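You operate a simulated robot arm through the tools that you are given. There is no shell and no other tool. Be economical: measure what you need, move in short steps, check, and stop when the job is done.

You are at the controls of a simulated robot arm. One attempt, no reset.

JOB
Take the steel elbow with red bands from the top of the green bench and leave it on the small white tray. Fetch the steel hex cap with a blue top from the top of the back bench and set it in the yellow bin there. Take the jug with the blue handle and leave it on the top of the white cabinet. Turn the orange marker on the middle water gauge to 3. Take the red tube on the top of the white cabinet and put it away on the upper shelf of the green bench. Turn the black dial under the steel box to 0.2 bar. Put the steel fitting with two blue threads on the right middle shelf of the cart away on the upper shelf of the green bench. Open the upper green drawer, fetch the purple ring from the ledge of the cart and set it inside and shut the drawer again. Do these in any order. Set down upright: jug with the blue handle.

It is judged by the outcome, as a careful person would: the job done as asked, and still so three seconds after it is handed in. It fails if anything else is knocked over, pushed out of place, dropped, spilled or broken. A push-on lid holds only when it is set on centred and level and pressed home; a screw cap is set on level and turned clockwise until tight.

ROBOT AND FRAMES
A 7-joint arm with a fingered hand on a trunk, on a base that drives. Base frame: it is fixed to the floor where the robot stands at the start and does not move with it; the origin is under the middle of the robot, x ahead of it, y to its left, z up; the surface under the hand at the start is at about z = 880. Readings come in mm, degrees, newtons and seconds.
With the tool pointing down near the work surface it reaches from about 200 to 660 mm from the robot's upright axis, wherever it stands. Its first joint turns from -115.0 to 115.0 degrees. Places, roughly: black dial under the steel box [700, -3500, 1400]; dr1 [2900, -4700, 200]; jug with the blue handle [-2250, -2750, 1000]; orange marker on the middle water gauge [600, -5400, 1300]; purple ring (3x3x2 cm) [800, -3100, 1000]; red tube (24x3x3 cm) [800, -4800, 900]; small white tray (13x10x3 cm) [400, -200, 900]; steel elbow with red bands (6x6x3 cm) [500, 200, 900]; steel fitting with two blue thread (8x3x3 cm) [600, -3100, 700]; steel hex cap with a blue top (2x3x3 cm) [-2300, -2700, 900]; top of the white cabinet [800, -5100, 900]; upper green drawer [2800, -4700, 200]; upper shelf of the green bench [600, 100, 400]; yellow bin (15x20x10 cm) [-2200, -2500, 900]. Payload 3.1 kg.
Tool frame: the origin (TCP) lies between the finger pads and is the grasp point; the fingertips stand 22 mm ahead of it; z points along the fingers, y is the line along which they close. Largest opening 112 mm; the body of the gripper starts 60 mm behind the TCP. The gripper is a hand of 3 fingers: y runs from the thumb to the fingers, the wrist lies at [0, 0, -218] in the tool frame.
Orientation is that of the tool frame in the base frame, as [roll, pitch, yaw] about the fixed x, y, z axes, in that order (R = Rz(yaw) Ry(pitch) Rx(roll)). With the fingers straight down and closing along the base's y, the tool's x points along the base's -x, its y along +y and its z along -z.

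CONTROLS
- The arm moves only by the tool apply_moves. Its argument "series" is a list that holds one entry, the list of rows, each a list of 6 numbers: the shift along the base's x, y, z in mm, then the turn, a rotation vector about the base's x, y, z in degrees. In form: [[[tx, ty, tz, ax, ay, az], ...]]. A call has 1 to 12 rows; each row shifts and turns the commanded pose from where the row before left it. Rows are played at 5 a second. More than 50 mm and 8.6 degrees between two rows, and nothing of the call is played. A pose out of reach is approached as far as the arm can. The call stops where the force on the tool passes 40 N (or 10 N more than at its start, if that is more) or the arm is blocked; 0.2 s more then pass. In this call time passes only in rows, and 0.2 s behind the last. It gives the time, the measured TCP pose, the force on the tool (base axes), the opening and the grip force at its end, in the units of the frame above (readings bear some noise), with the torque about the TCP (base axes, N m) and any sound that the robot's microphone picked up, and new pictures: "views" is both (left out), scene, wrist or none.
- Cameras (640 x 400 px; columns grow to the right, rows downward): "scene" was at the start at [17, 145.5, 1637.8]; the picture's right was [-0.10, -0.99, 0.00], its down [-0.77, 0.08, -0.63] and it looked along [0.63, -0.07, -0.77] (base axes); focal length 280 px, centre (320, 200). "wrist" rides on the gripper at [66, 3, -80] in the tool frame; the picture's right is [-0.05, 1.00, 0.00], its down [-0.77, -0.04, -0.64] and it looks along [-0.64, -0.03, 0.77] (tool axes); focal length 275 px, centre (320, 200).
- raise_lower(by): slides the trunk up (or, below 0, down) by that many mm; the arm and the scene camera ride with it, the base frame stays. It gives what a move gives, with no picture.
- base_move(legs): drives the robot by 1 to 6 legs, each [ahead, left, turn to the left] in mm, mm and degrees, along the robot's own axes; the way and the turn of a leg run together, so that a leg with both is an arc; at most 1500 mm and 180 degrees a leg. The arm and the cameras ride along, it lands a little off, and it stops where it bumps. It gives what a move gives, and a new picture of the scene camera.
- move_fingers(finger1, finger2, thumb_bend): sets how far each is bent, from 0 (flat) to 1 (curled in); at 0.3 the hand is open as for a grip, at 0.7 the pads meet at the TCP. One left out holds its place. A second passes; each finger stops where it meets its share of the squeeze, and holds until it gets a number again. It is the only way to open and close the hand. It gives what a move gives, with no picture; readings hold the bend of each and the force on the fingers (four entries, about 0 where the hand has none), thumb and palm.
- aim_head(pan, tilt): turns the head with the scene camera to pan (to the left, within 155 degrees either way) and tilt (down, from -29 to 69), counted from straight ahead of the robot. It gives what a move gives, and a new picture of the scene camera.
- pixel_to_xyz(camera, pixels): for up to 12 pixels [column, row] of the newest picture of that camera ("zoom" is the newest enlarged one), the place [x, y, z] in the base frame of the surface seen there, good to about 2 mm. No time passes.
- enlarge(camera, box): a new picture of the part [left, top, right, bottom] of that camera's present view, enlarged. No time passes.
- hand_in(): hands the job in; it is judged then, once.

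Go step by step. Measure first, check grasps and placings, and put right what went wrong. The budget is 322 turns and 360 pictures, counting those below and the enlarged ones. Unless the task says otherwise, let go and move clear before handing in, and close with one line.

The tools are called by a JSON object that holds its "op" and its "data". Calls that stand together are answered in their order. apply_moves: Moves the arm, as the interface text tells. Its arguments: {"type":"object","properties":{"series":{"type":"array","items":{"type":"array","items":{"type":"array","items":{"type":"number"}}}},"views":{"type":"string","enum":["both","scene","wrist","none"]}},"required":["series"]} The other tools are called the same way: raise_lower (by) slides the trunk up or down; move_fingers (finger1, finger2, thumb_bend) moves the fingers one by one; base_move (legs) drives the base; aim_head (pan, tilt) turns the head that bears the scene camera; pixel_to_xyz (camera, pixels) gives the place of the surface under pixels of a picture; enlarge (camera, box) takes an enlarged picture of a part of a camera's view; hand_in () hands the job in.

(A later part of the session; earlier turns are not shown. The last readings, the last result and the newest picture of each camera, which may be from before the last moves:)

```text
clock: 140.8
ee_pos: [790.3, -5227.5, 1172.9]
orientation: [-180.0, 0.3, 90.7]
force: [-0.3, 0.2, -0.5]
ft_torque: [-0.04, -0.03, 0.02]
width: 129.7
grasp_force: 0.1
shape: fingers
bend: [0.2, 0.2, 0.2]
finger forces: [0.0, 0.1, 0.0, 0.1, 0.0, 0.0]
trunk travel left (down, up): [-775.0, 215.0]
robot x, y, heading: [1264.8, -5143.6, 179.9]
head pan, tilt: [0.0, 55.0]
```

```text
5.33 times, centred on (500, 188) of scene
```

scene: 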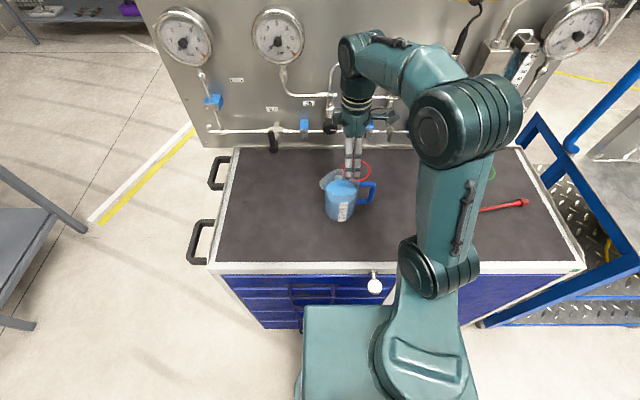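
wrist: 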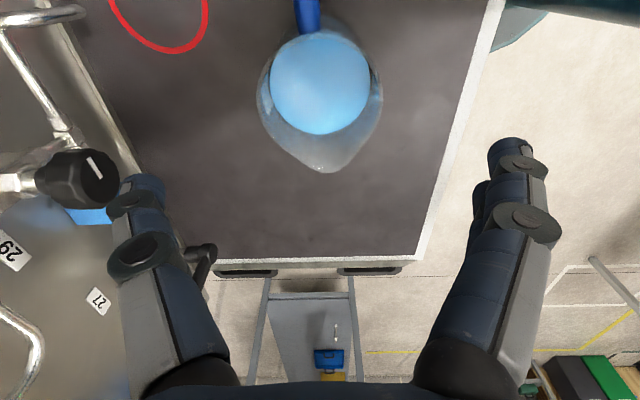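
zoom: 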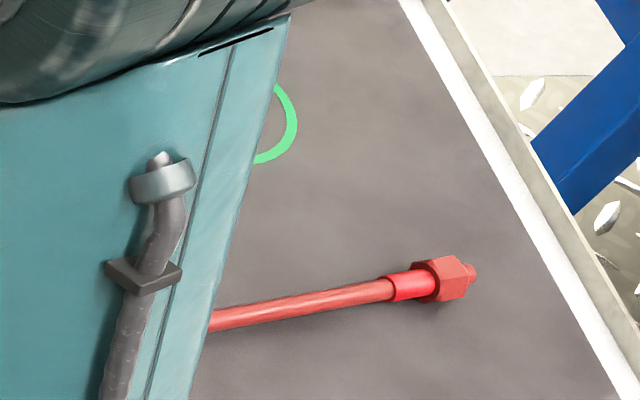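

Jug placed upright. Gauge 25 (middle, at y≈-5390) has its orange marker at 6 with a black centre knob. I'll measure the knob.

{"op": "enlarge", "data": {"camera": "scene", "box": [240, 0, 320, 50]}}

{"op": "pixel_to_xyz", "data": {"camera": "scene", "pixels": [[277, 39], [278, 43], [278, 33], [278, 18], [262, 38], [293, 38], [278, 52], [291, 53], [275, 39], [280, 39], [278, 62], [250, 36]]}}

```text
8.00 times, centred on (280, 25) of scene
```

zoom: 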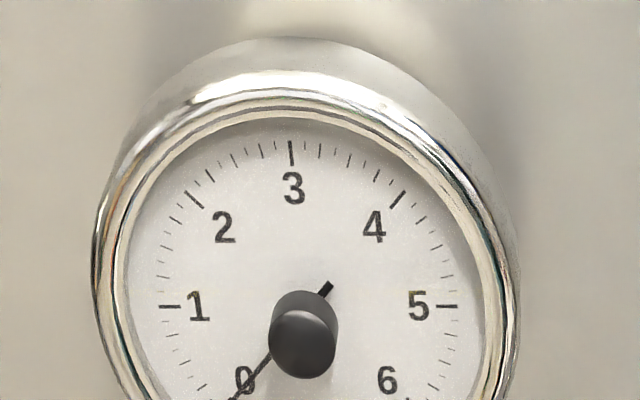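

```text
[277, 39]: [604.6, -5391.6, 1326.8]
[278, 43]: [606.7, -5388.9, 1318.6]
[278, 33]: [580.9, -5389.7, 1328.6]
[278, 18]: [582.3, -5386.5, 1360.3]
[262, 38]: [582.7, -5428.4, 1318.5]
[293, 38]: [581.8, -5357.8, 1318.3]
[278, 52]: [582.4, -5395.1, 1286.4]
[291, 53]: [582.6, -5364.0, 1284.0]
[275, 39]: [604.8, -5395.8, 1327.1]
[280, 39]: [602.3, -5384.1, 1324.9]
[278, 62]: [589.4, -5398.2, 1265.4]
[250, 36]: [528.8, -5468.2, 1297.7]
```

The dial face is at x=582, and the knob is about 20 mm across, reaching x≈606, centred at (y -5391, z 1318). I'll un-yaw the hand and drive left to line up with it.

{"op": "apply_moves", "data": {"series": [[[10, 0, 12, 0, 0, -7.5], [10, 0, 12, 0, 0, -7.5], [10, 0, 12, 0, 0, -7.5], [10, 0, 12, 0, 0, -7.5], [10, 0, 12, 0, 0, -7.5], [10, 0, 12, 0, 0, -7.5], [10, 0, 12, 0, 0, -7.5], [10, 0, 12, 0, 0, -7.5], [10, 0, 12, 0, 0, -7.5], [10, 0, 12, 0, 0, -7.5], [10, 0, 12, 0, 0, -7.5], [10, 0, 12, 0, 0, -7.5]]], "views": "none"}}

{"op": "base_move", "data": {"legs": [[0, 245, 0]]}}

{"op": "apply_moves", "data": {"series": [[[0, 0, 0, 0, 8, 0], [0, 0, 0, 0, 8, 0], [0, 0, 0, 0, 8, 0], [0, 0, 0, 0, 8, 0], [0, 0, 0, 0, 8, 0], [0, 0, 0, 0, 8, 0], [0, 0, 0, 0, 8, 0], [0, 0, 0, 0, 8, 0], [0, 0, 0, 0, 8, 0], [0, 0, 0, 0, 8, 0], [0, 0, 0, 0, 8, 0]]], "views": "both"}}

```text
clock: 143.4
ee_pos: [909.3, -5229.4, 1314.5]
orientation: [-180.0, 0.3, 0.5]
force: [-0.1, -0.1, 0.1]
ft_torque: [0.0, 0.02, -0.02]
width: 129.2
grasp_force: 0.1
shape: fingers
bend: [0.2, 0.2, 0.2]
finger forces: [0.0, 0.0, 0.1, 0.0, 0.0, 0.0]
trunk travel left (down, up): [-775.0, 215.0]
robot x, y, heading: [1265.9, -5145.2, 180.1]
head pan, tilt: [0.0, 55.0]
```

```text
clock: 145.2
ee_pos: [926.4, -5459.0, 1314.8]
orientation: [-179.9, 0.3, -1.2]
force: [-0.3, -0.4, 0.3]
ft_torque: [0.1, 0.06, 0.01]
width: 129.4
grasp_force: 0.0
shape: fingers
bend: [0.2, 0.2, 0.2]
finger forces: [0.0, 0.1, 0.0, 0.0, 0.0, 0.0]
trunk travel left (down, up): [-775.0, 215.0]
robot x, y, heading: [1285.7, -5387.0, 178.1]
head pan, tilt: [0.0, 55.0]
```

scene: 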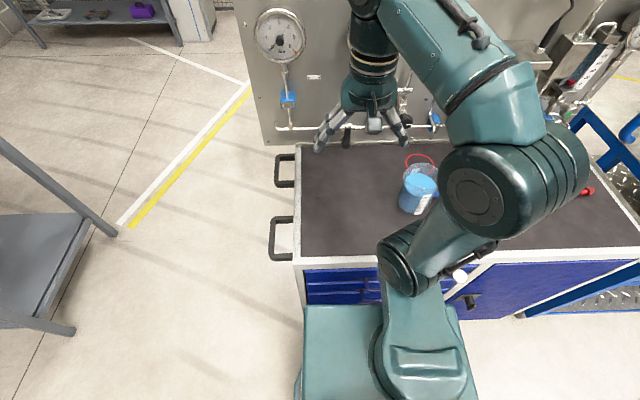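

```text
clock: 147.6
ee_pos: [919.0, -5465.8, 1313.4]
orientation: [141.5, 87.9, -38.4]
force: [0.2, -0.4, -0.1]
ft_torque: [-0.02, -0.02, 0.0]
width: 129.5
grasp_force: 0.0
shape: fingers
bend: [0.2, 0.2, 0.2]
finger forces: [0.0, 0.1, 0.1, 0.0, 0.0, 0.1]
out of reach, approached as far as the arm can: row 8, 9
trunk travel left (down, up): [-775.0, 215.0]
robot x, y, heading: [1283.0, -5382.7, 178.3]
head pan, tilt: [0.0, 55.0]
```

scene: 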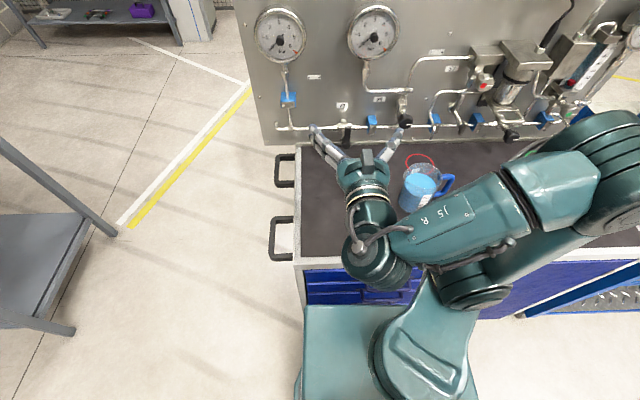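
wrist: 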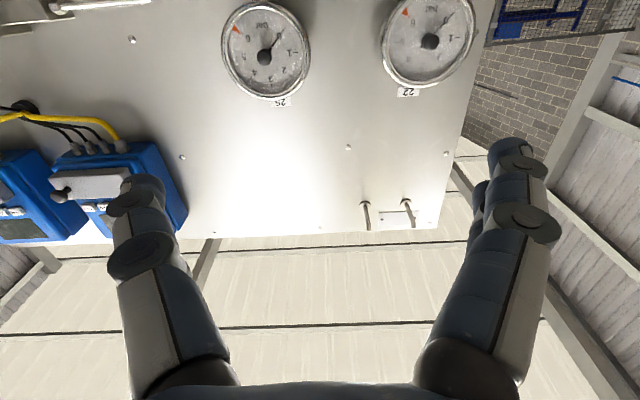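

The hand is horizontal now, but the arm changed posture and the forearm is lower. I'll check the forearm height near the jug.

{"op": "pixel_to_xyz", "data": {"camera": "scene", "pixels": [[400, 240], [430, 205], [480, 190], [520, 190], [560, 160], [600, 150], [560, 240], [380, 260], [370, 210], [420, 185]]}}

```text
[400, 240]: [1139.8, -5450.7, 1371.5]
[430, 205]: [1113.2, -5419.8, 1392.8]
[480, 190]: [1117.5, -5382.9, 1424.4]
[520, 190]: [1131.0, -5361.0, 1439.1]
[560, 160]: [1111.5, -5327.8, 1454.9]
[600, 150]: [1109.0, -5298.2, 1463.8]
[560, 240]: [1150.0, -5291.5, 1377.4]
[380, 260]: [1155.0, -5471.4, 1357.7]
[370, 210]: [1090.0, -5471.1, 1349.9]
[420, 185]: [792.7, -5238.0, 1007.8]
```

The forearm is well above the jug (z>1350). I'll pre-rotate the hand -67° about x, with slight pitch correction, in free space.

{"op": "apply_moves", "data": {"series": [[[0, 0, 0, 0, 1.6, 0], [0, 7.5, 0, -8.4, 0, 0], [0, 7.5, 0, -8.4, 0, 0], [0, 7.5, 0, -8.4, 0, 0], [0, 7.5, 0, -8.4, 0, 0], [0, 7.5, 0, -8.4, 0, 0], [0, 7.5, 0, -8.4, 0, 0], [0, 7.5, 0, -8.4, 0, 0], [0, 7.5, 0, -8.4, 0, 0]]], "views": "wrist"}}

{"op": "move_fingers", "data": {"finger1": 0.48, "finger2": 0.48, "thumb_bend": 0.48}}

```text
clock: 149.6
ee_pos: [898.8, -5415.3, 1315.5]
orientation: [90.1, 21.4, -89.8]
force: [0.1, -0.1, -0.5]
ft_torque: [-0.03, 0.02, 0.02]
width: 129.5
grasp_force: 0.1
shape: fingers
bend: [0.2, 0.2, 0.2]
finger forces: [0.0, 0.0, 0.1, 0.0, 0.0, 0.0]
out of reach, approached as far as the arm can: row 3, 4, 5, 7, 8
trunk travel left (down, up): [-775.0, 215.0]
robot x, y, heading: [1284.6, -5385.6, 178.2]
head pan, tilt: [0.0, 55.0]
```

wrist: 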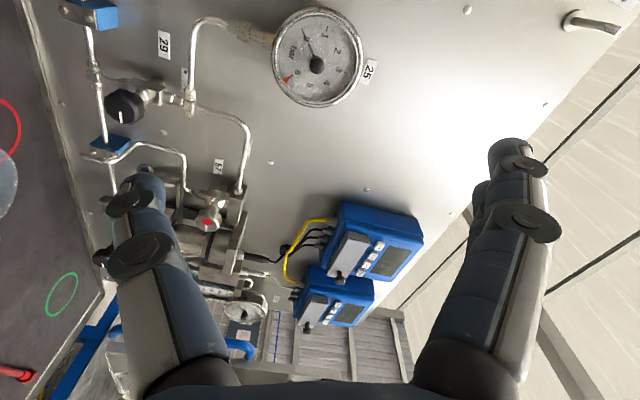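

```text
clock: 150.6
ee_pos: [898.0, -5416.7, 1316.5]
orientation: [90.1, 21.5, -90.0]
force: [-0.3, -0.1, -0.4]
ft_torque: [0.02, 0.0, -0.05]
width: 61.3
grasp_force: 0.0
shape: fingers
bend: [0.48, 0.48, 0.48]
finger forces: [0.0, 0.0, 0.0, 0.0, 0.0, 0.0]
trunk travel left (down, up): [-775.0, 215.0]
robot x, y, heading: [1287.5, -5387.2, 177.9]
head pan, tilt: [0.0, 55.0]
```

Tool z is now along -x. I'll measure the knob from the wrist view at (316,64) before approaching.

{"op": "pixel_to_xyz", "data": {"camera": "wrist", "pixels": [[316, 66], [313, 64], [319, 64], [300, 40], [340, 60], [275, 60], [358, 60], [290, 78]]}}

{"op": "apply_moves", "data": {"series": [[[-30, 3, 0, 0, 0, 0], [-40, 5, 0, 0, 0, 0], [-40, 5, 0, 0, 0, 0], [-40, 6, 1, 0, 0, 0], [-40, 6, 1, 0, 0, 0]]], "views": "both"}}

```text
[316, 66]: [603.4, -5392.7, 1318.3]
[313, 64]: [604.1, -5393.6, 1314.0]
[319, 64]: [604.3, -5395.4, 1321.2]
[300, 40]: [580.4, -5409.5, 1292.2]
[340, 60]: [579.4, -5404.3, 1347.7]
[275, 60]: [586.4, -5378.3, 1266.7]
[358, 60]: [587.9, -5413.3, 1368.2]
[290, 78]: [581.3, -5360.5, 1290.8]
```

```text
clock: 151.8
ee_pos: [712.0, -5389.4, 1315.7]
orientation: [90.2, 21.7, -89.7]
force: [0.3, 0.6, -0.7]
ft_torque: [0.0, 0.0, 0.02]
width: 61.5
grasp_force: 0.1
shape: fingers
bend: [0.48, 0.48, 0.48]
finger forces: [0.0, 0.0, 0.0, 0.0, 0.0, 0.0]
trunk travel left (down, up): [-775.0, 215.0]
robot x, y, heading: [1284.6, -5383.0, 178.1]
head pan, tilt: [0.0, 55.0]
```

scene: 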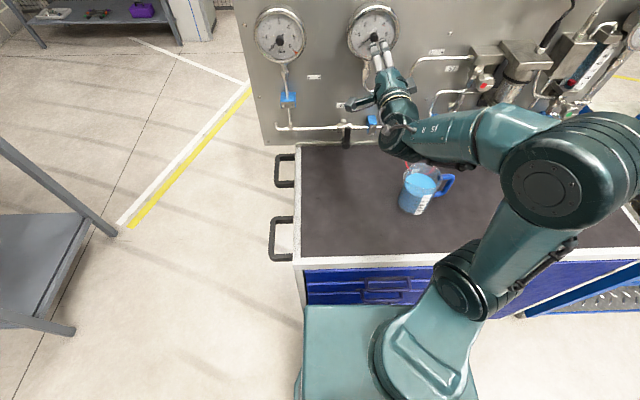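
wrist: 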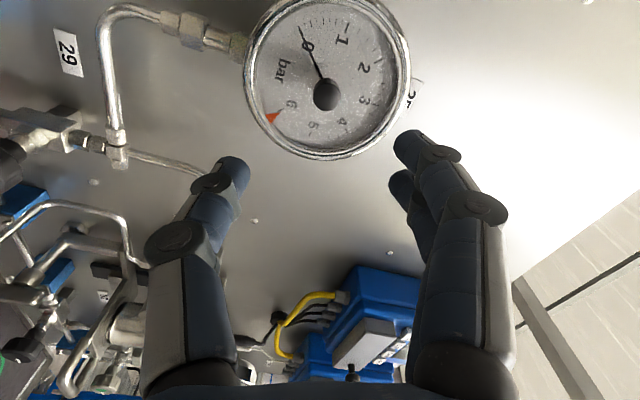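

Knob at (326,96), still well aligned. I'll advance to x≈648.

{"op": "apply_moves", "data": {"series": [[[-34, -1, 1, 0, 0, 0], [-30, -1, 1, 0, 0, 0]]], "views": "wrist"}}

{"op": "pixel_to_xyz", "data": {"camera": "wrist", "pixels": [[320, 150], [322, 145], [325, 155], [315, 150], [330, 145]]}}

```text
clock: 152.4
ee_pos: [643.3, -5392.3, 1317.8]
orientation: [90.1, 21.6, -89.9]
force: [0.3, 0.0, 0.4]
ft_torque: [0.01, 0.01, 0.03]
width: 61.3
grasp_force: 0.0
shape: fingers
bend: [0.48, 0.48, 0.48]
finger forces: [0.0, 0.1, 0.0, 0.1, 0.0, 0.0]
trunk travel left (down, up): [-775.0, 215.0]
robot x, y, heading: [1289.3, -5384.5, 178.0]
head pan, tilt: [0.0, 55.0]
```

wrist: 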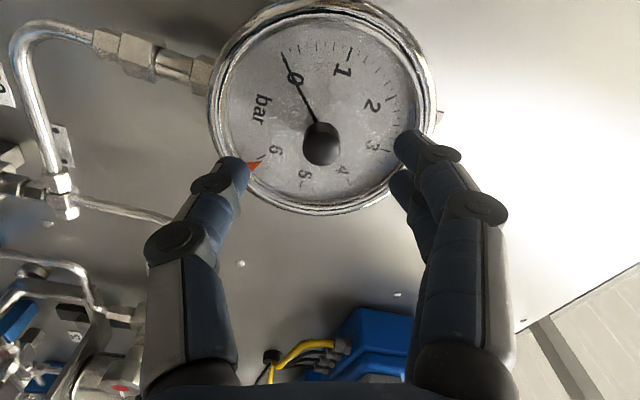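

```text
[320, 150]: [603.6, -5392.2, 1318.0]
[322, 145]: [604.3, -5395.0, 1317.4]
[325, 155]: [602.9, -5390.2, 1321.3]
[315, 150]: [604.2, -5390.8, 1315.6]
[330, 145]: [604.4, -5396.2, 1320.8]
```

Aligned with the knob at (-5392,1318). I'll advance to x≈617 and close gently.

{"op": "apply_moves", "data": {"series": [[[-14, 0, 0, 0, 0, 0], [-12, 0, 0, 0, 0, 0]]], "views": "wrist"}}

{"op": "move_fingers", "data": {"finger1": 0.7, "finger2": 0.7, "thumb_bend": 0.7}}

{"op": "enlarge", "data": {"camera": "wrist", "box": [160, 0, 480, 260]}}

```text
clock: 153.0
ee_pos: [617.9, -5392.4, 1318.4]
orientation: [90.1, 21.5, -89.9]
force: [0.9, -0.4, -0.1]
ft_torque: [0.0, 0.03, 0.01]
width: 61.6
grasp_force: 0.1
shape: fingers
bend: [0.48, 0.48, 0.48]
finger forces: [0.0, 0.1, 0.0, 0.0, 0.0, 0.0]
trunk travel left (down, up): [-775.0, 215.0]
robot x, y, heading: [1284.2, -5382.8, 178.2]
head pan, tilt: [0.0, 55.0]
```

wrist: 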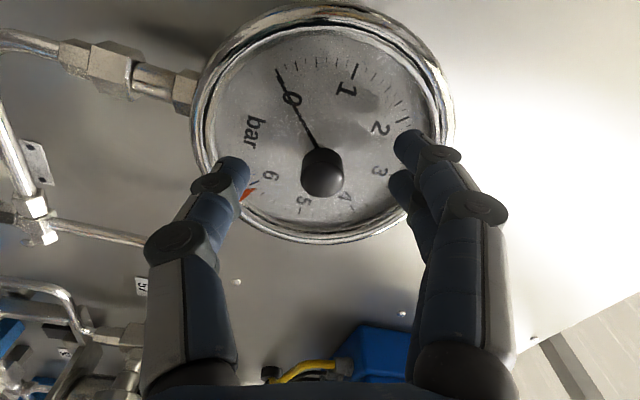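

```text
clock: 154.0
ee_pos: [618.8, -5393.7, 1317.9]
orientation: [90.1, 21.7, -90.0]
force: [-1.1, -0.1, -1.2]
ft_torque: [-0.01, 0.0, -0.01]
width: 11.0
grasp_force: 4.9
shape: fingers
bend: [0.67, 0.66, 0.67]
finger forces: [1.4, 3.0, 0.1, 0.0, 4.7, 0.0]
trunk travel left (down, up): [-775.0, 215.0]
robot x, y, heading: [1283.7, -5383.8, 178.2]
head pan, tilt: [0.0, 55.0]
```

```text
1.54 times, centred on (320, 130) of wrist
```

zoom: 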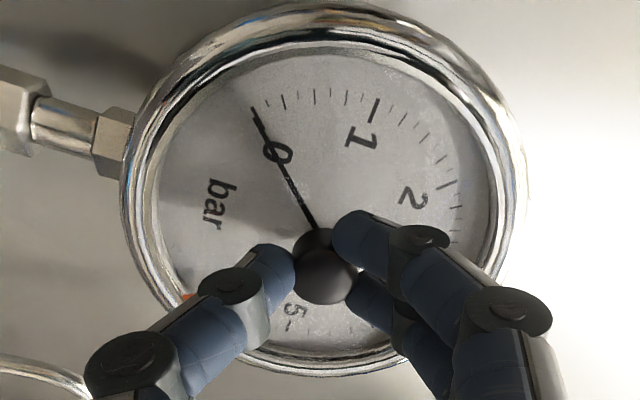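

The knob is held on three sides. I'll squeeze a bit more and turn +x (counter-clockwise seen from the front) 40° to test.

{"op": "move_fingers", "data": {"finger1": 0.76, "finger2": 0.76, "thumb_bend": 0.76}}

{"op": "apply_moves", "data": {"series": [[[0, 0, 0, 8, 0, 0], [0, 0, 0, 8, 0, 0], [0, 0, 0, 8, 0, 0], [0, 0, 0, 8, 0, 0], [0, 0, 0, 8, 0, 0]]], "views": "both"}}

```text
clock: 155.0
ee_pos: [617.0, -5393.7, 1317.7]
orientation: [90.2, 21.7, -89.9]
force: [-5.2, 0.0, 1.7]
ft_torque: [0.01, -0.01, -0.02]
width: 8.2
grasp_force: 13.2
shape: fingers
bend: [0.73, 0.71, 0.68]
finger forces: [5.8, 8.4, 0.1, 0.0, 11.0, 0.0]
trunk travel left (down, up): [-775.0, 215.0]
robot x, y, heading: [1280.9, -5385.3, 178.2]
head pan, tilt: [0.0, 55.0]
```

```text
clock: 156.2
ee_pos: [617.0, -5392.2, 1316.6]
orientation: [90.6, 61.7, -89.5]
force: [-6.5, 1.6, -4.3]
ft_torque: [-0.01, -0.04, -0.07]
width: 8.6
grasp_force: 11.6
shape: fingers
bend: [0.73, 0.71, 0.68]
finger forces: [5.1, 6.5, 0.1, 0.0, 12.5, 0.0]
trunk travel left (down, up): [-775.0, 215.0]
robot x, y, heading: [1288.5, -5382.1, 178.3]
head pan, tilt: [0.0, 55.0]
```

scene: 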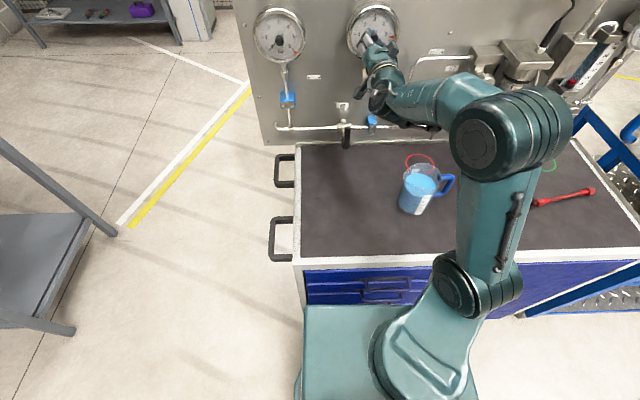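
wrist: 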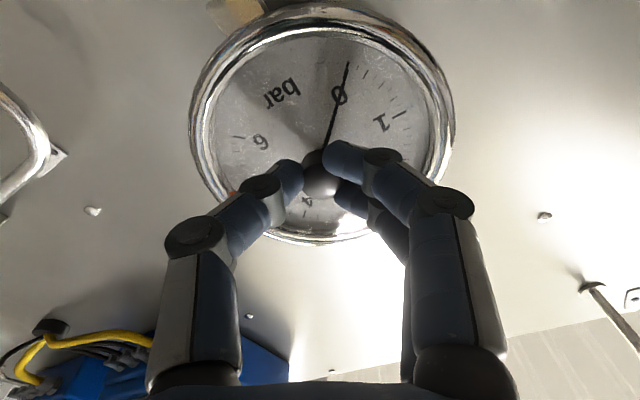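

The marker follows the knob: it moved off the 6 and is now near 5. I'll turn another 64°.

{"op": "apply_moves", "data": {"series": [[[0, 0, 0, 8, 0, 0], [0, 0, 0, 8, 0, 0], [0, 0, 0, 8, 0, 0], [0, 0, 0, 8, 0, 0], [0, 0, 0, 8, 0, 0], [0, 0, 0, 8, 0, 0], [0, 0, 0, 8, 0, 0], [0, 0, 0, 8, 0, 0]]], "views": "both"}}

{"op": "enlarge", "data": {"camera": "scene", "box": [330, 0, 420, 56]}}

```text
clock: 158.0
ee_pos: [617.9, -5390.9, 1317.3]
orientation: [-90.0, 54.3, 89.8]
force: [-6.5, 7.3, 1.0]
ft_torque: [-0.04, 0.08, -0.13]
width: 8.5
grasp_force: 12.4
shape: fingers
bend: [0.73, 0.72, 0.68]
finger forces: [5.0, 5.8, 0.1, 0.1, 14.4, 0.1]
trunk travel left (down, up): [-775.0, 215.0]
robot x, y, heading: [1283.4, -5382.3, 178.3]
head pan, tilt: [0.0, 55.0]
```

scene: 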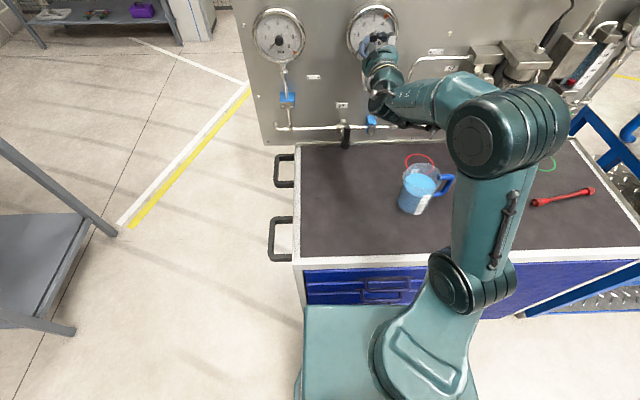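
wrist: 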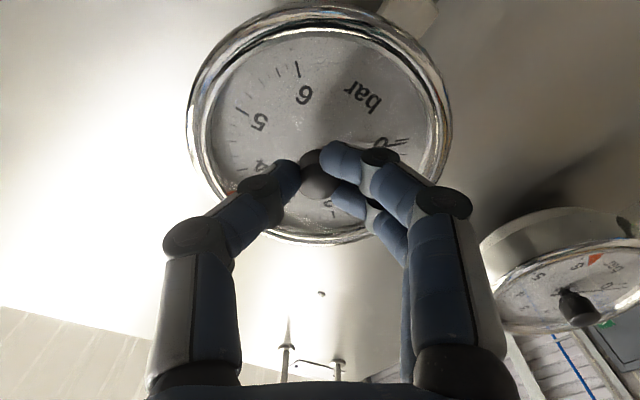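

```text
7.11 times, centred on (375, 28) of scene
```

zoom: 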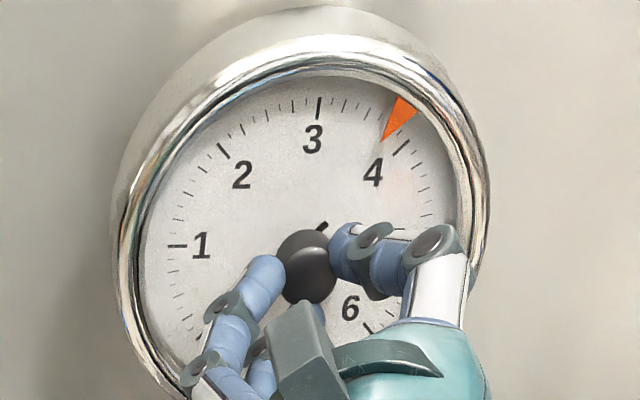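

The scene zoom shows the marker now at about 3.75. I'll turn 30° more, then fine-tune.

{"op": "apply_moves", "data": {"series": [[[0, 0, 0, 8, 0, 0], [0, 0, 0, 8, 0, 0], [0, 0, 0, 8, 0, 0], [0, 0, 0, 6, 0, 0]]], "views": "none"}}

{"op": "enlarge", "data": {"camera": "scene", "box": [330, 0, 420, 56]}}

```text
clock: 159.0
ee_pos: [618.1, -5389.4, 1317.6]
orientation: [-90.2, 24.4, 89.8]
force: [-7.7, 8.0, -0.6]
ft_torque: [-0.02, 0.04, -0.15]
width: 8.6
grasp_force: 12.8
shape: fingers
bend: [0.73, 0.72, 0.68]
finger forces: [7.0, 5.8, 0.0, 0.1, 13.5, 0.0]
trunk travel left (down, up): [-775.0, 215.0]
robot x, y, heading: [1285.7, -5385.8, 177.9]
head pan, tilt: [0.0, 55.0]
```

```text
7.11 times, centred on (375, 28) of scene
```

zoom: 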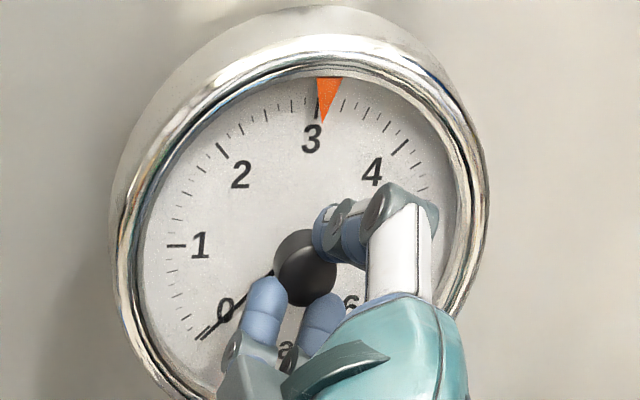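

Marker tip at (323,124) vs the 3 tick at (318,108): about 3° short. I'll turn 3° more.

{"op": "apply_moves", "data": {"series": [[[0, 0, 0, 3, 0, 0]]], "views": "none"}}

{"op": "enlarge", "data": {"camera": "scene", "box": [345, 0, 405, 38]}}

```text
clock: 159.4
ee_pos: [617.5, -5391.2, 1316.9]
orientation: [-90.0, 21.5, 89.8]
force: [-7.3, 8.5, 2.1]
ft_torque: [-0.05, 0.1, -0.14]
width: 8.7
grasp_force: 12.9
shape: fingers
bend: [0.73, 0.72, 0.68]
finger forces: [6.6, 5.3, 0.0, 0.0, 14.2, 0.1]
trunk travel left (down, up): [-775.0, 215.0]
robot x, y, heading: [1289.3, -5385.3, 178.2]
head pan, tilt: [0.0, 55.0]
```

```text
10.53 times, centred on (375, 19) of scene
```

zoom: 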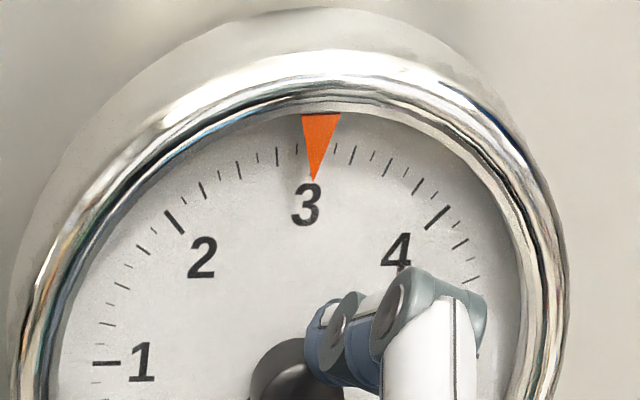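

The marker now sits evenly between the 2.9 and 3.1 ticks. I'll release and back off.

{"op": "move_fingers", "data": {"finger1": 0.5, "finger2": 0.5, "thumb_bend": 0.5}}

{"op": "apply_moves", "data": {"series": [[[20, 0, 0, 0, 0, 0], [40, 0, 0, 0, 0, 0], [40, 0, 0, 0, 0, 0]]], "views": "none"}}

{"op": "enlarge", "data": {"camera": "scene", "box": [335, 0, 415, 50]}}

```text
clock: 160.4
ee_pos: [620.4, -5393.6, 1318.8]
orientation: [-89.8, 21.3, 89.9]
force: [0.1, -0.9, -0.8]
ft_torque: [-0.04, 0.01, 0.0]
width: 54.3
grasp_force: 0.0
shape: fingers
bend: [0.5, 0.5, 0.5]
finger forces: [0.1, 0.0, 0.0, 0.0, 0.1, 0.0]
trunk travel left (down, up): [-775.0, 215.0]
robot x, y, heading: [1285.9, -5389.6, 178.2]
head pan, tilt: [0.0, 55.0]
```

```text
clock: 161.2
ee_pos: [723.7, -5395.2, 1317.7]
orientation: [-89.9, 21.3, 89.8]
force: [0.5, -0.1, 0.4]
ft_torque: [0.02, -0.01, -0.01]
width: 54.4
grasp_force: 0.0
shape: fingers
bend: [0.5, 0.5, 0.5]
finger forces: [0.0, 0.0, 0.0, 0.0, 0.0, 0.1]
trunk travel left (down, up): [-775.0, 215.0]
robot x, y, heading: [1289.4, -5382.7, 178.2]
head pan, tilt: [0.0, 55.0]
```

```text
8.00 times, centred on (375, 25) of scene
```

zoom: 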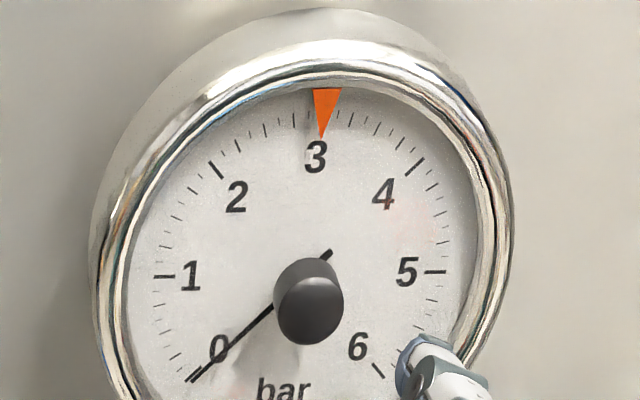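

Parallax could matter since the camera is off to one side, so I'll measure the marker and tick positions directly in space.

{"op": "pixel_to_xyz", "data": {"camera": "zoom", "pixels": [[322, 120], [323, 130], [316, 95], [338, 95], [327, 95], [217, 168], [415, 166], [166, 277], [436, 272], [309, 119], [336, 118], [309, 300]]}}

```text
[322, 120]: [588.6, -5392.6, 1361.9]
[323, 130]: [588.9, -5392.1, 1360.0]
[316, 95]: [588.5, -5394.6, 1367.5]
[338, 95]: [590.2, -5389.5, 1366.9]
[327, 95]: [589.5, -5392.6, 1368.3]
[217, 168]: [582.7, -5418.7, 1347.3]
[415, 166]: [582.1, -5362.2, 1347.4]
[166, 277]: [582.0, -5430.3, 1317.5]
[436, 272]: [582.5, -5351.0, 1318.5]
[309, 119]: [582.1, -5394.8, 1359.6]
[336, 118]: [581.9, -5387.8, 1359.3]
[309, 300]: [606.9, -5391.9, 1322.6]
```

The marker measures within about 2° of 3, which is good. Next is the black dial on the cart; I'll keep the hand horizontal, untwist it, back off and drive there.

{"op": "apply_moves", "data": {"series": [[[20, 0, 3, -8, 0, 0], [20, 0, 3, -8, 0, 0], [20, 0, 3, -8, 0, 0], [15, 0, 3, -8, 0, 0], [15, 0, 3, -8, 0, 0], [0, 0, 3, -8, 0, 0], [0, 0, 0, -8, 0, 0], [0, 0, 0, -8, 0, 0], [0, 0, 0, -5, 0, 0]]], "views": "none"}}

{"op": "base_move", "data": {"legs": [[-300, 0, 1.8], [0, -1000, 0], [0, -880, 0]]}}

{"op": "aim_head", "data": {"pan": 0, "tilt": 25}}

```text
clock: 163.2
ee_pos: [811.0, -5394.7, 1336.4]
orientation: [99.2, 89.5, -81.0]
force: [0.1, 0.3, 0.4]
ft_torque: [0.0, 0.03, 0.0]
width: 54.3
grasp_force: 0.1
shape: fingers
bend: [0.5, 0.5, 0.5]
finger forces: [0.1, 0.1, 0.0, 0.1, 0.0, 0.0]
trunk travel left (down, up): [-775.0, 215.0]
robot x, y, heading: [1286.0, -5385.3, 177.9]
head pan, tilt: [0.0, 55.0]
```

```text
clock: 174.3
ee_pos: [1107.8, -3518.6, 1335.8]
orientation: [102.8, 89.6, -75.9]
force: [0.1, 1.4, 0.1]
ft_torque: [-0.01, 0.01, 0.04]
width: 54.5
grasp_force: 0.0
shape: fingers
bend: [0.5, 0.5, 0.5]
finger forces: [0.0, 0.0, 0.1, 0.1, 0.1, 0.1]
trunk travel left (down, up): [-775.0, 215.0]
robot x, y, heading: [1582.3, -3500.0, 178.7]
head pan, tilt: [0.0, 55.0]
```

scene: 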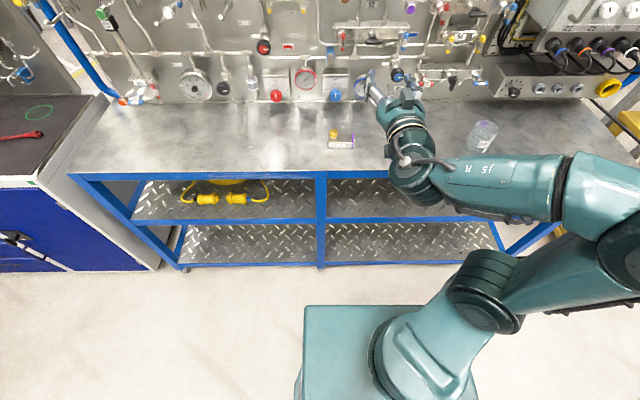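

```text
clock: 175.3
ee_pos: [1107.7, -3519.3, 1335.8]
orientation: [103.0, 89.6, -76.0]
force: [-0.2, -0.1, -0.7]
ft_torque: [0.02, 0.0, -0.01]
width: 54.5
grasp_force: 0.1
shape: fingers
bend: [0.5, 0.5, 0.5]
finger forces: [0.0, 0.0, 0.0, 0.0, 0.0, 0.1]
trunk travel left (down, up): [-775.0, 215.0]
robot x, y, heading: [1582.4, -3500.2, 179.3]
head pan, tilt: [0.0, 25.0]
```

scene: 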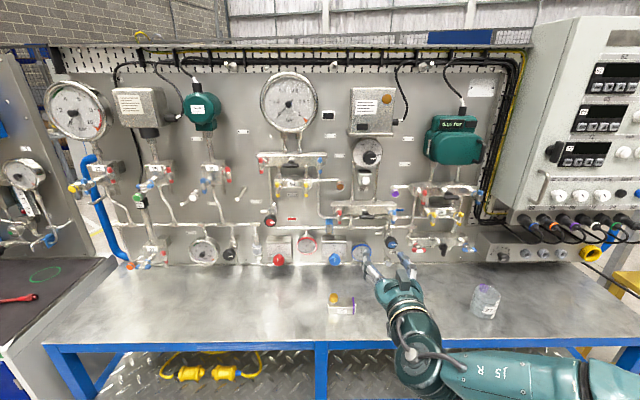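

The steel box is at (377,110) with the dial beneath it at (367,153). I'll enlarge it.

{"op": "enlarge", "data": {"camera": "scene", "box": [330, 80, 430, 220]}}

{"op": "pixel_to_xyz", "data": {"camera": "scene", "pixels": [[368, 157], [372, 155], [360, 150], [376, 147], [367, 140], [367, 182], [340, 300], [485, 300], [320, 240]]}}

{"op": "enlarge", "data": {"camera": "scene", "box": [320, 200, 640, 400]}}

```text
2.86 times, centred on (380, 150) of scene
```

zoom: 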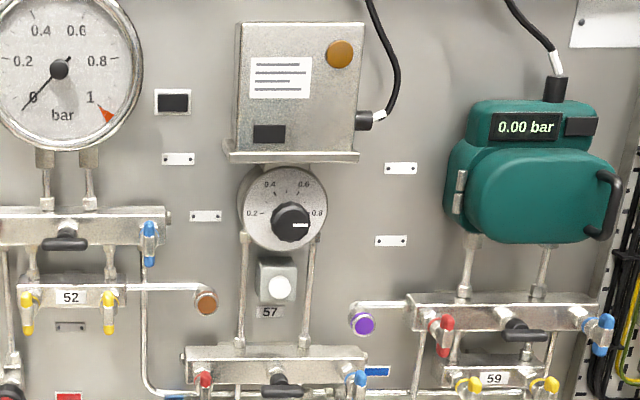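

```text
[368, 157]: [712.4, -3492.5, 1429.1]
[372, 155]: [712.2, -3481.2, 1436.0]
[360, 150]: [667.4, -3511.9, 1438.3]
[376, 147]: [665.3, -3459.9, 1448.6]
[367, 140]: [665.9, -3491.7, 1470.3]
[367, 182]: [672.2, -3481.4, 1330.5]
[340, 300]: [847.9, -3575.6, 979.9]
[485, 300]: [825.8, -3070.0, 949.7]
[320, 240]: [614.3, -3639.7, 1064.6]
```

```text
2.00 times, centred on (480, 300) of scene
```

zoom: 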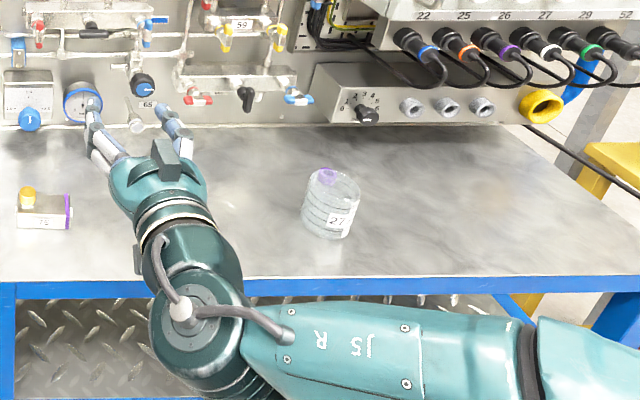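

The dial has a black knob with a white line, now pointing near 0.8. I'll enlarge more for detail.

{"op": "enlarge", "data": {"camera": "scene", "box": [345, 132, 393, 172]}}

{"op": "pixel_to_xyz", "data": {"camera": "zoom", "pixels": [[350, 210], [300, 230], [270, 190], [360, 180], [300, 150], [345, 290], [250, 230], [380, 260], [320, 60], [120, 180], [490, 180], [300, 350]]}}

```text
10.00 times, centred on (369, 152) of scene
```

zoom: 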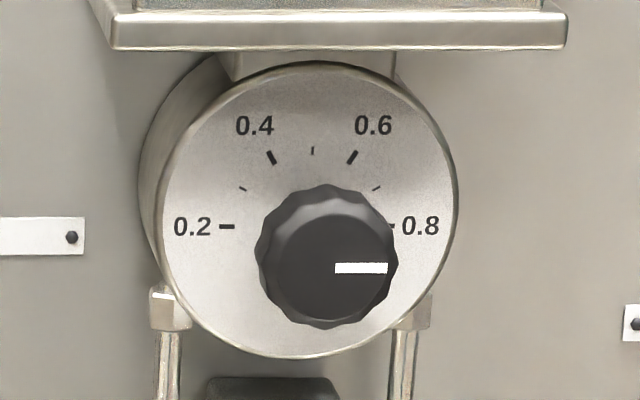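

```text
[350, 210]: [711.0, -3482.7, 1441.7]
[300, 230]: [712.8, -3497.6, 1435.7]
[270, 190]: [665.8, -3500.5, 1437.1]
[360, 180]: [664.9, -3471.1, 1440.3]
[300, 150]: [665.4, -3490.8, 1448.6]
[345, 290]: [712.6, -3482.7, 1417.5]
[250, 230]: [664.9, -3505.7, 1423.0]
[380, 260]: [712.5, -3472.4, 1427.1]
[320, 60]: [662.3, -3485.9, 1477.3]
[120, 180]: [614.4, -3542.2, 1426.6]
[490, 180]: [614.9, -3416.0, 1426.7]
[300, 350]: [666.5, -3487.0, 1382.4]
```

Knob centre: (y -3489, z 1424.5), front at x 712, ~43 mm across. The line is on 0.8 and must go 180° counter-clockwise to 0.2. I'll check the box ledge and cart edge before driving in.

{"op": "pixel_to_xyz", "data": {"camera": "scene", "pixels": [[370, 136], [355, 136], [395, 136], [320, 344], [560, 150], [600, 200], [590, 340], [520, 255], [540, 60]]}}

{"op": "base_move", "data": {"legs": [[240, 0, 0.8]]}}

```text
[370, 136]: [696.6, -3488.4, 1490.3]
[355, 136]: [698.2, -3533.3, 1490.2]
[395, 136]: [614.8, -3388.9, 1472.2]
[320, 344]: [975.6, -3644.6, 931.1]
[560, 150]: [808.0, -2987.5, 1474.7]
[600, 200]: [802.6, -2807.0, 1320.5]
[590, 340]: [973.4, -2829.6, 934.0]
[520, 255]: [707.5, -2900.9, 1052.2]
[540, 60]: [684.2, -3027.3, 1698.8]
```

```text
clock: 177.1
ee_pos: [869.6, -3522.9, 1336.8]
orientation: [105.2, 89.7, -73.1]
force: [0.0, 0.3, 0.1]
ft_torque: [0.01, -0.03, -0.01]
width: 54.2
grasp_force: 0.1
shape: fingers
bend: [0.5, 0.5, 0.5]
finger forces: [0.1, 0.1, 0.0, 0.0, 0.1, 0.0]
trunk travel left (down, up): [-775.0, 215.0]
robot x, y, heading: [1343.1, -3499.2, 179.6]
head pan, tilt: [0.0, 25.0]
```

scene: 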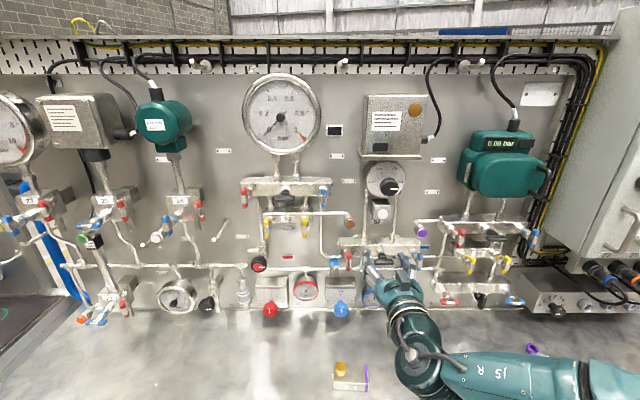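

Ledge underside is at about z 1480, so I'll keep the finger line within ±45° of horizontal. I'll raise the trunk 88 mm and pre-rotate -45°.

{"op": "raise_lower", "data": {"by": 88}}

{"op": "move_fingers", "data": {"finger1": 0.42, "finger2": 0.42, "thumb_bend": 0.42}}

{"op": "apply_moves", "data": {"series": [[[-15, 8, 0, -7.5, 0, 0], [-15, 8, 0, -7.5, 0, 0], [-15, 8, 0, -7.5, 0, 0], [-15, 8, 0, -7.5, 0, 0], [-15, 2, 0, -7.5, 0, 0], [-15, 0, 0, -7.5, 0, 0]]], "views": "both"}}

```text
clock: 178.3
ee_pos: [868.4, -3522.0, 1424.1]
orientation: [103.0, 89.7, -75.3]
force: [-0.4, -0.1, 0.5]
ft_torque: [0.01, -0.01, -0.04]
width: 54.4
grasp_force: 0.1
shape: fingers
bend: [0.5, 0.5, 0.5]
finger forces: [0.1, 0.0, 0.1, 0.0, 0.0, 0.0]
trunk travel left (down, up): [-863.0, 127.0]
robot x, y, heading: [1344.5, -3499.2, 179.9]
head pan, tilt: [0.0, 25.0]
```

```text
clock: 179.3
ee_pos: [868.5, -3522.6, 1424.3]
orientation: [102.3, 89.6, -76.0]
force: [0.8, 0.7, 0.2]
ft_torque: [-0.01, -0.01, 0.01]
width: 77.2
grasp_force: 0.1
shape: fingers
bend: [0.42, 0.42, 0.42]
finger forces: [0.1, 0.2, 0.0, 0.1, 0.1, 0.0]
trunk travel left (down, up): [-863.0, 127.0]
robot x, y, heading: [1343.4, -3502.0, 179.9]
head pan, tilt: [0.0, 25.0]
```

```text
clock: 180.7
ee_pos: [777.4, -3487.2, 1422.9]
orientation: [88.5, 44.6, -89.8]
force: [-0.2, -1.2, 0.5]
ft_torque: [-0.01, -0.01, -0.01]
width: 77.5
grasp_force: 0.1
shape: fingers
bend: [0.42, 0.42, 0.42]
finger forces: [0.0, 0.0, 0.0, 0.1, 0.0, 0.0]
trunk travel left (down, up): [-863.0, 127.0]
robot x, y, heading: [1342.9, -3498.2, 180.0]
head pan, tilt: [0.0, 25.0]
```

scene: 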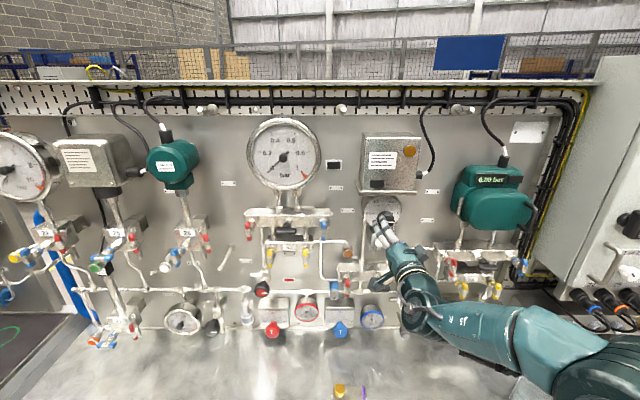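
wrist: 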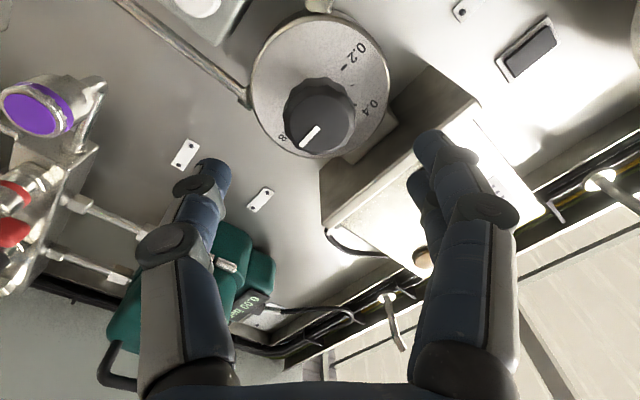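

The finger side comes close to the box ledge, so I'll reduce the pre-rotation to -30° and align with the knob at (320,120).

{"op": "pixel_to_xyz", "data": {"camera": "wrist", "pixels": [[325, 125], [300, 115], [340, 140], [320, 105], [310, 140], [350, 120]]}}

{"op": "apply_moves", "data": {"series": [[[-10, 0, 0, 7.5, 0, 0], [-10, -2, 1, 7.5, 0, 0]]], "views": "wrist"}}

```text
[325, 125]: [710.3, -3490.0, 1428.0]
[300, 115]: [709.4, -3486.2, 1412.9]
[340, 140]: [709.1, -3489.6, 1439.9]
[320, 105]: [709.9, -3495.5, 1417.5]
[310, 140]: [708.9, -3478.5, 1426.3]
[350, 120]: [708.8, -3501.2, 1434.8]
```

```text
clock: 181.3
ee_pos: [757.8, -3487.7, 1425.7]
orientation: [88.5, 59.8, -89.9]
force: [-0.7, -0.3, -0.8]
ft_torque: [0.0, -0.04, -0.01]
width: 77.6
grasp_force: 0.1
shape: fingers
bend: [0.42, 0.42, 0.42]
finger forces: [0.0, 0.1, 0.0, 0.1, 0.0, 0.0]
trunk travel left (down, up): [-863.0, 127.0]
robot x, y, heading: [1342.1, -3496.7, 180.1]
head pan, tilt: [0.0, 25.0]
```

wrist: 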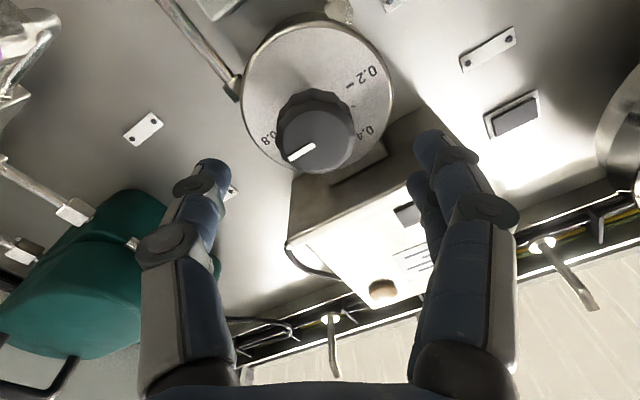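

The expected aligned position is (320,140) and the knob is at about (321,142), so it's well aligned. I'll advance to x≈706 and grip.

{"op": "apply_moves", "data": {"series": [[[-20, 0, 0, 0, 0, 0], [-20, 0, 0, 0, 0, 0], [-12, 0, 0, 0, 0, 0]]], "views": "wrist"}}

{"op": "move_fingers", "data": {"finger1": 0.65, "finger2": 0.65, "thumb_bend": 0.65}}

```text
clock: 182.1
ee_pos: [705.7, -3488.2, 1424.6]
orientation: [88.5, 59.6, -89.9]
force: [-0.6, -0.1, 0.0]
ft_torque: [0.0, 0.03, -0.01]
width: 77.6
grasp_force: 0.2
shape: fingers
bend: [0.42, 0.42, 0.42]
finger forces: [0.1, 0.0, 0.0, 0.0, 0.0, 0.0]
trunk travel left (down, up): [-863.0, 127.0]
robot x, y, heading: [1342.2, -3498.1, 179.9]
head pan, tilt: [0.0, 25.0]
```

wrist: 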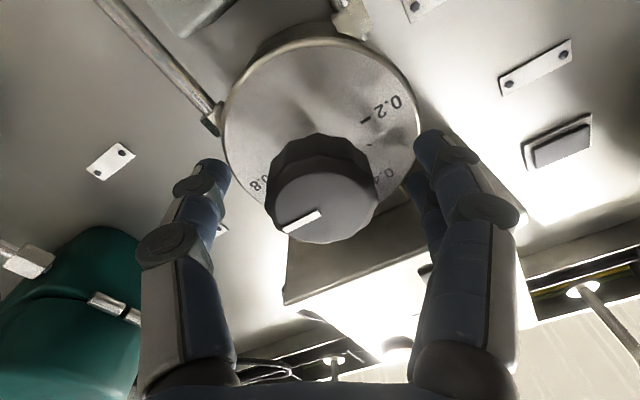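

```text
clock: 183.1
ee_pos: [704.2, -3486.5, 1424.2]
orientation: [88.6, 59.6, -89.8]
force: [-1.6, 1.2, -0.1]
ft_torque: [-0.02, -0.02, -0.01]
width: 29.9
grasp_force: 7.3
shape: fingers
bend: [0.6, 0.6, 0.61]
finger forces: [3.1, 3.6, 0.1, 0.0, 7.7, 0.1]
trunk travel left (down, up): [-863.0, 127.0]
robot x, y, heading: [1340.9, -3498.5, 180.0]
head pan, tilt: [0.0, 25.0]
```

Gripped symmetrically at 7 N. I'll squeeze a bit firmer and turn +88° about x.

{"op": "move_fingers", "data": {"finger1": 0.7, "finger2": 0.7, "thumb_bend": 0.7}}

{"op": "apply_moves", "data": {"series": [[[0, 0, 0, 8, 0, 0], [0, 0, 0, 8, 0, 0], [0, 0, 0, 8, 0, 0], [0, 0, 0, 8, 0, 0], [0, 0, 0, 8, 0, 0], [0, 0, 0, 8, 0, 0], [0, 0, 0, 8, 0, 0], [0, 0, 0, 8, 0, 0], [0, 0, 0, 8, 0, 0], [0, 0, 0, 8, 0, 0], [0, 0, 0, 8, 0, 0]]], "views": "both"}}

{"op": "enlarge", "data": {"camera": "scene", "box": [350, 180, 430, 250]}}

```text
clock: 184.1
ee_pos: [703.9, -3486.8, 1424.3]
orientation: [88.5, 59.5, -89.7]
force: [-5.5, 1.6, 2.0]
ft_torque: [0.07, 0.04, -0.02]
width: 28.6
grasp_force: 13.2
shape: fingers
bend: [0.62, 0.62, 0.64]
finger forces: [6.1, 6.6, 0.0, 0.0, 13.2, 0.1]
trunk travel left (down, up): [-863.0, 127.0]
robot x, y, heading: [1343.4, -3496.6, 179.9]
head pan, tilt: [0.0, 25.0]
```

```text
clock: 186.5
ee_pos: [703.9, -3488.1, 1425.2]
orientation: [-92.0, 32.5, 89.8]
force: [-6.5, 4.5, 1.7]
ft_torque: [-0.08, 0.06, -0.09]
width: 28.9
grasp_force: 13.3
shape: fingers
bend: [0.62, 0.62, 0.63]
finger forces: [6.2, 6.0, 0.1, 0.0, 14.7, 0.0]
trunk travel left (down, up): [-863.0, 127.0]
robot x, y, heading: [1343.3, -3498.0, 179.7]
head pan, tilt: [0.0, 25.0]
```

scene: 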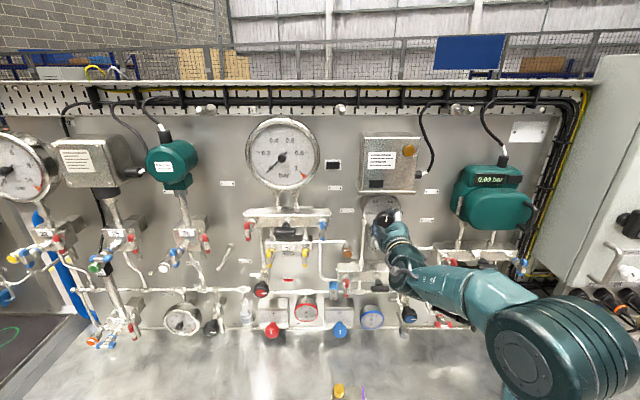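
wrist: 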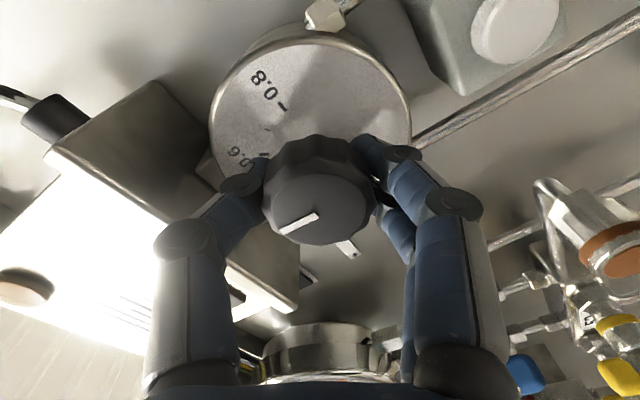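

```text
5.71 times, centred on (390, 215) of scene
```

zoom: 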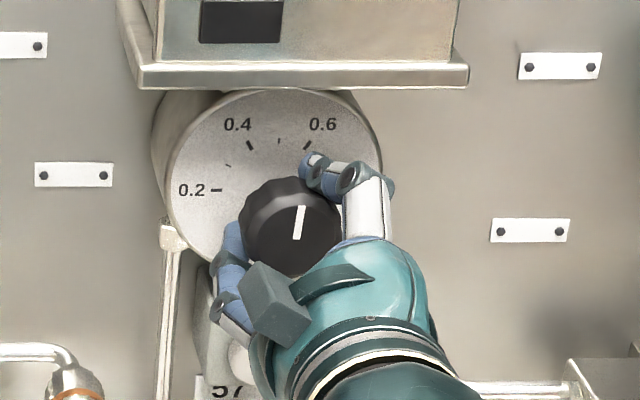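

The pointer is now near 0.5. I'll open, rotate back 88°, and regrip.

{"op": "move_fingers", "data": {"finger1": 0.42, "finger2": 0.42, "thumb_bend": 0.42}}

{"op": "apply_moves", "data": {"series": [[[4, 0, 0, -8, 0, 0], [0, 0, 0, -8, 0, 0], [0, 0, 0, -8, 0, 0], [0, 0, 0, -8, 0, 0], [0, 0, 0, -8, 0, 0], [0, 0, 0, -8, 0, 0], [0, 0, 0, -8, 0, 0], [0, 0, 0, -8, 0, 0], [0, 0, 0, -8, 0, 0], [0, 0, 0, -8, 0, 0], [0, 0, 0, -8, 0, 0]]], "views": "wrist"}}

```text
clock: 187.5
ee_pos: [705.6, -3490.9, 1425.6]
orientation: [-91.8, 32.4, 89.9]
force: [-0.8, -0.3, 0.7]
ft_torque: [0.01, 0.0, -0.06]
width: 77.4
grasp_force: 0.1
shape: fingers
bend: [0.42, 0.42, 0.42]
finger forces: [0.0, 0.1, 0.0, 0.0, 0.1, 0.0]
trunk travel left (down, up): [-863.0, 127.0]
robot x, y, heading: [1340.3, -3495.1, 179.6]
head pan, tilt: [0.0, 25.0]
```

```text
clock: 189.9
ee_pos: [708.7, -3490.3, 1426.2]
orientation: [88.3, 59.5, -89.8]
force: [0.0, -0.6, 0.1]
ft_torque: [0.0, 0.03, 0.01]
width: 77.2
grasp_force: 0.0
shape: fingers
bend: [0.42, 0.42, 0.42]
finger forces: [0.0, 0.0, 0.0, 0.0, 0.1, 0.0]
trunk travel left (down, up): [-863.0, 127.0]
robot x, y, heading: [1344.5, -3496.8, 179.8]
head pan, tilt: [0.0, 25.0]
```

wrist: 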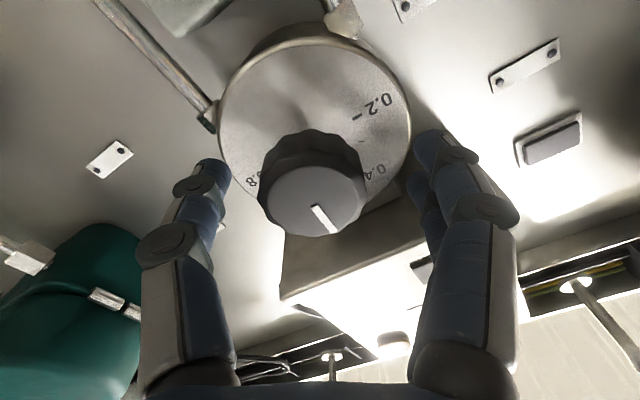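

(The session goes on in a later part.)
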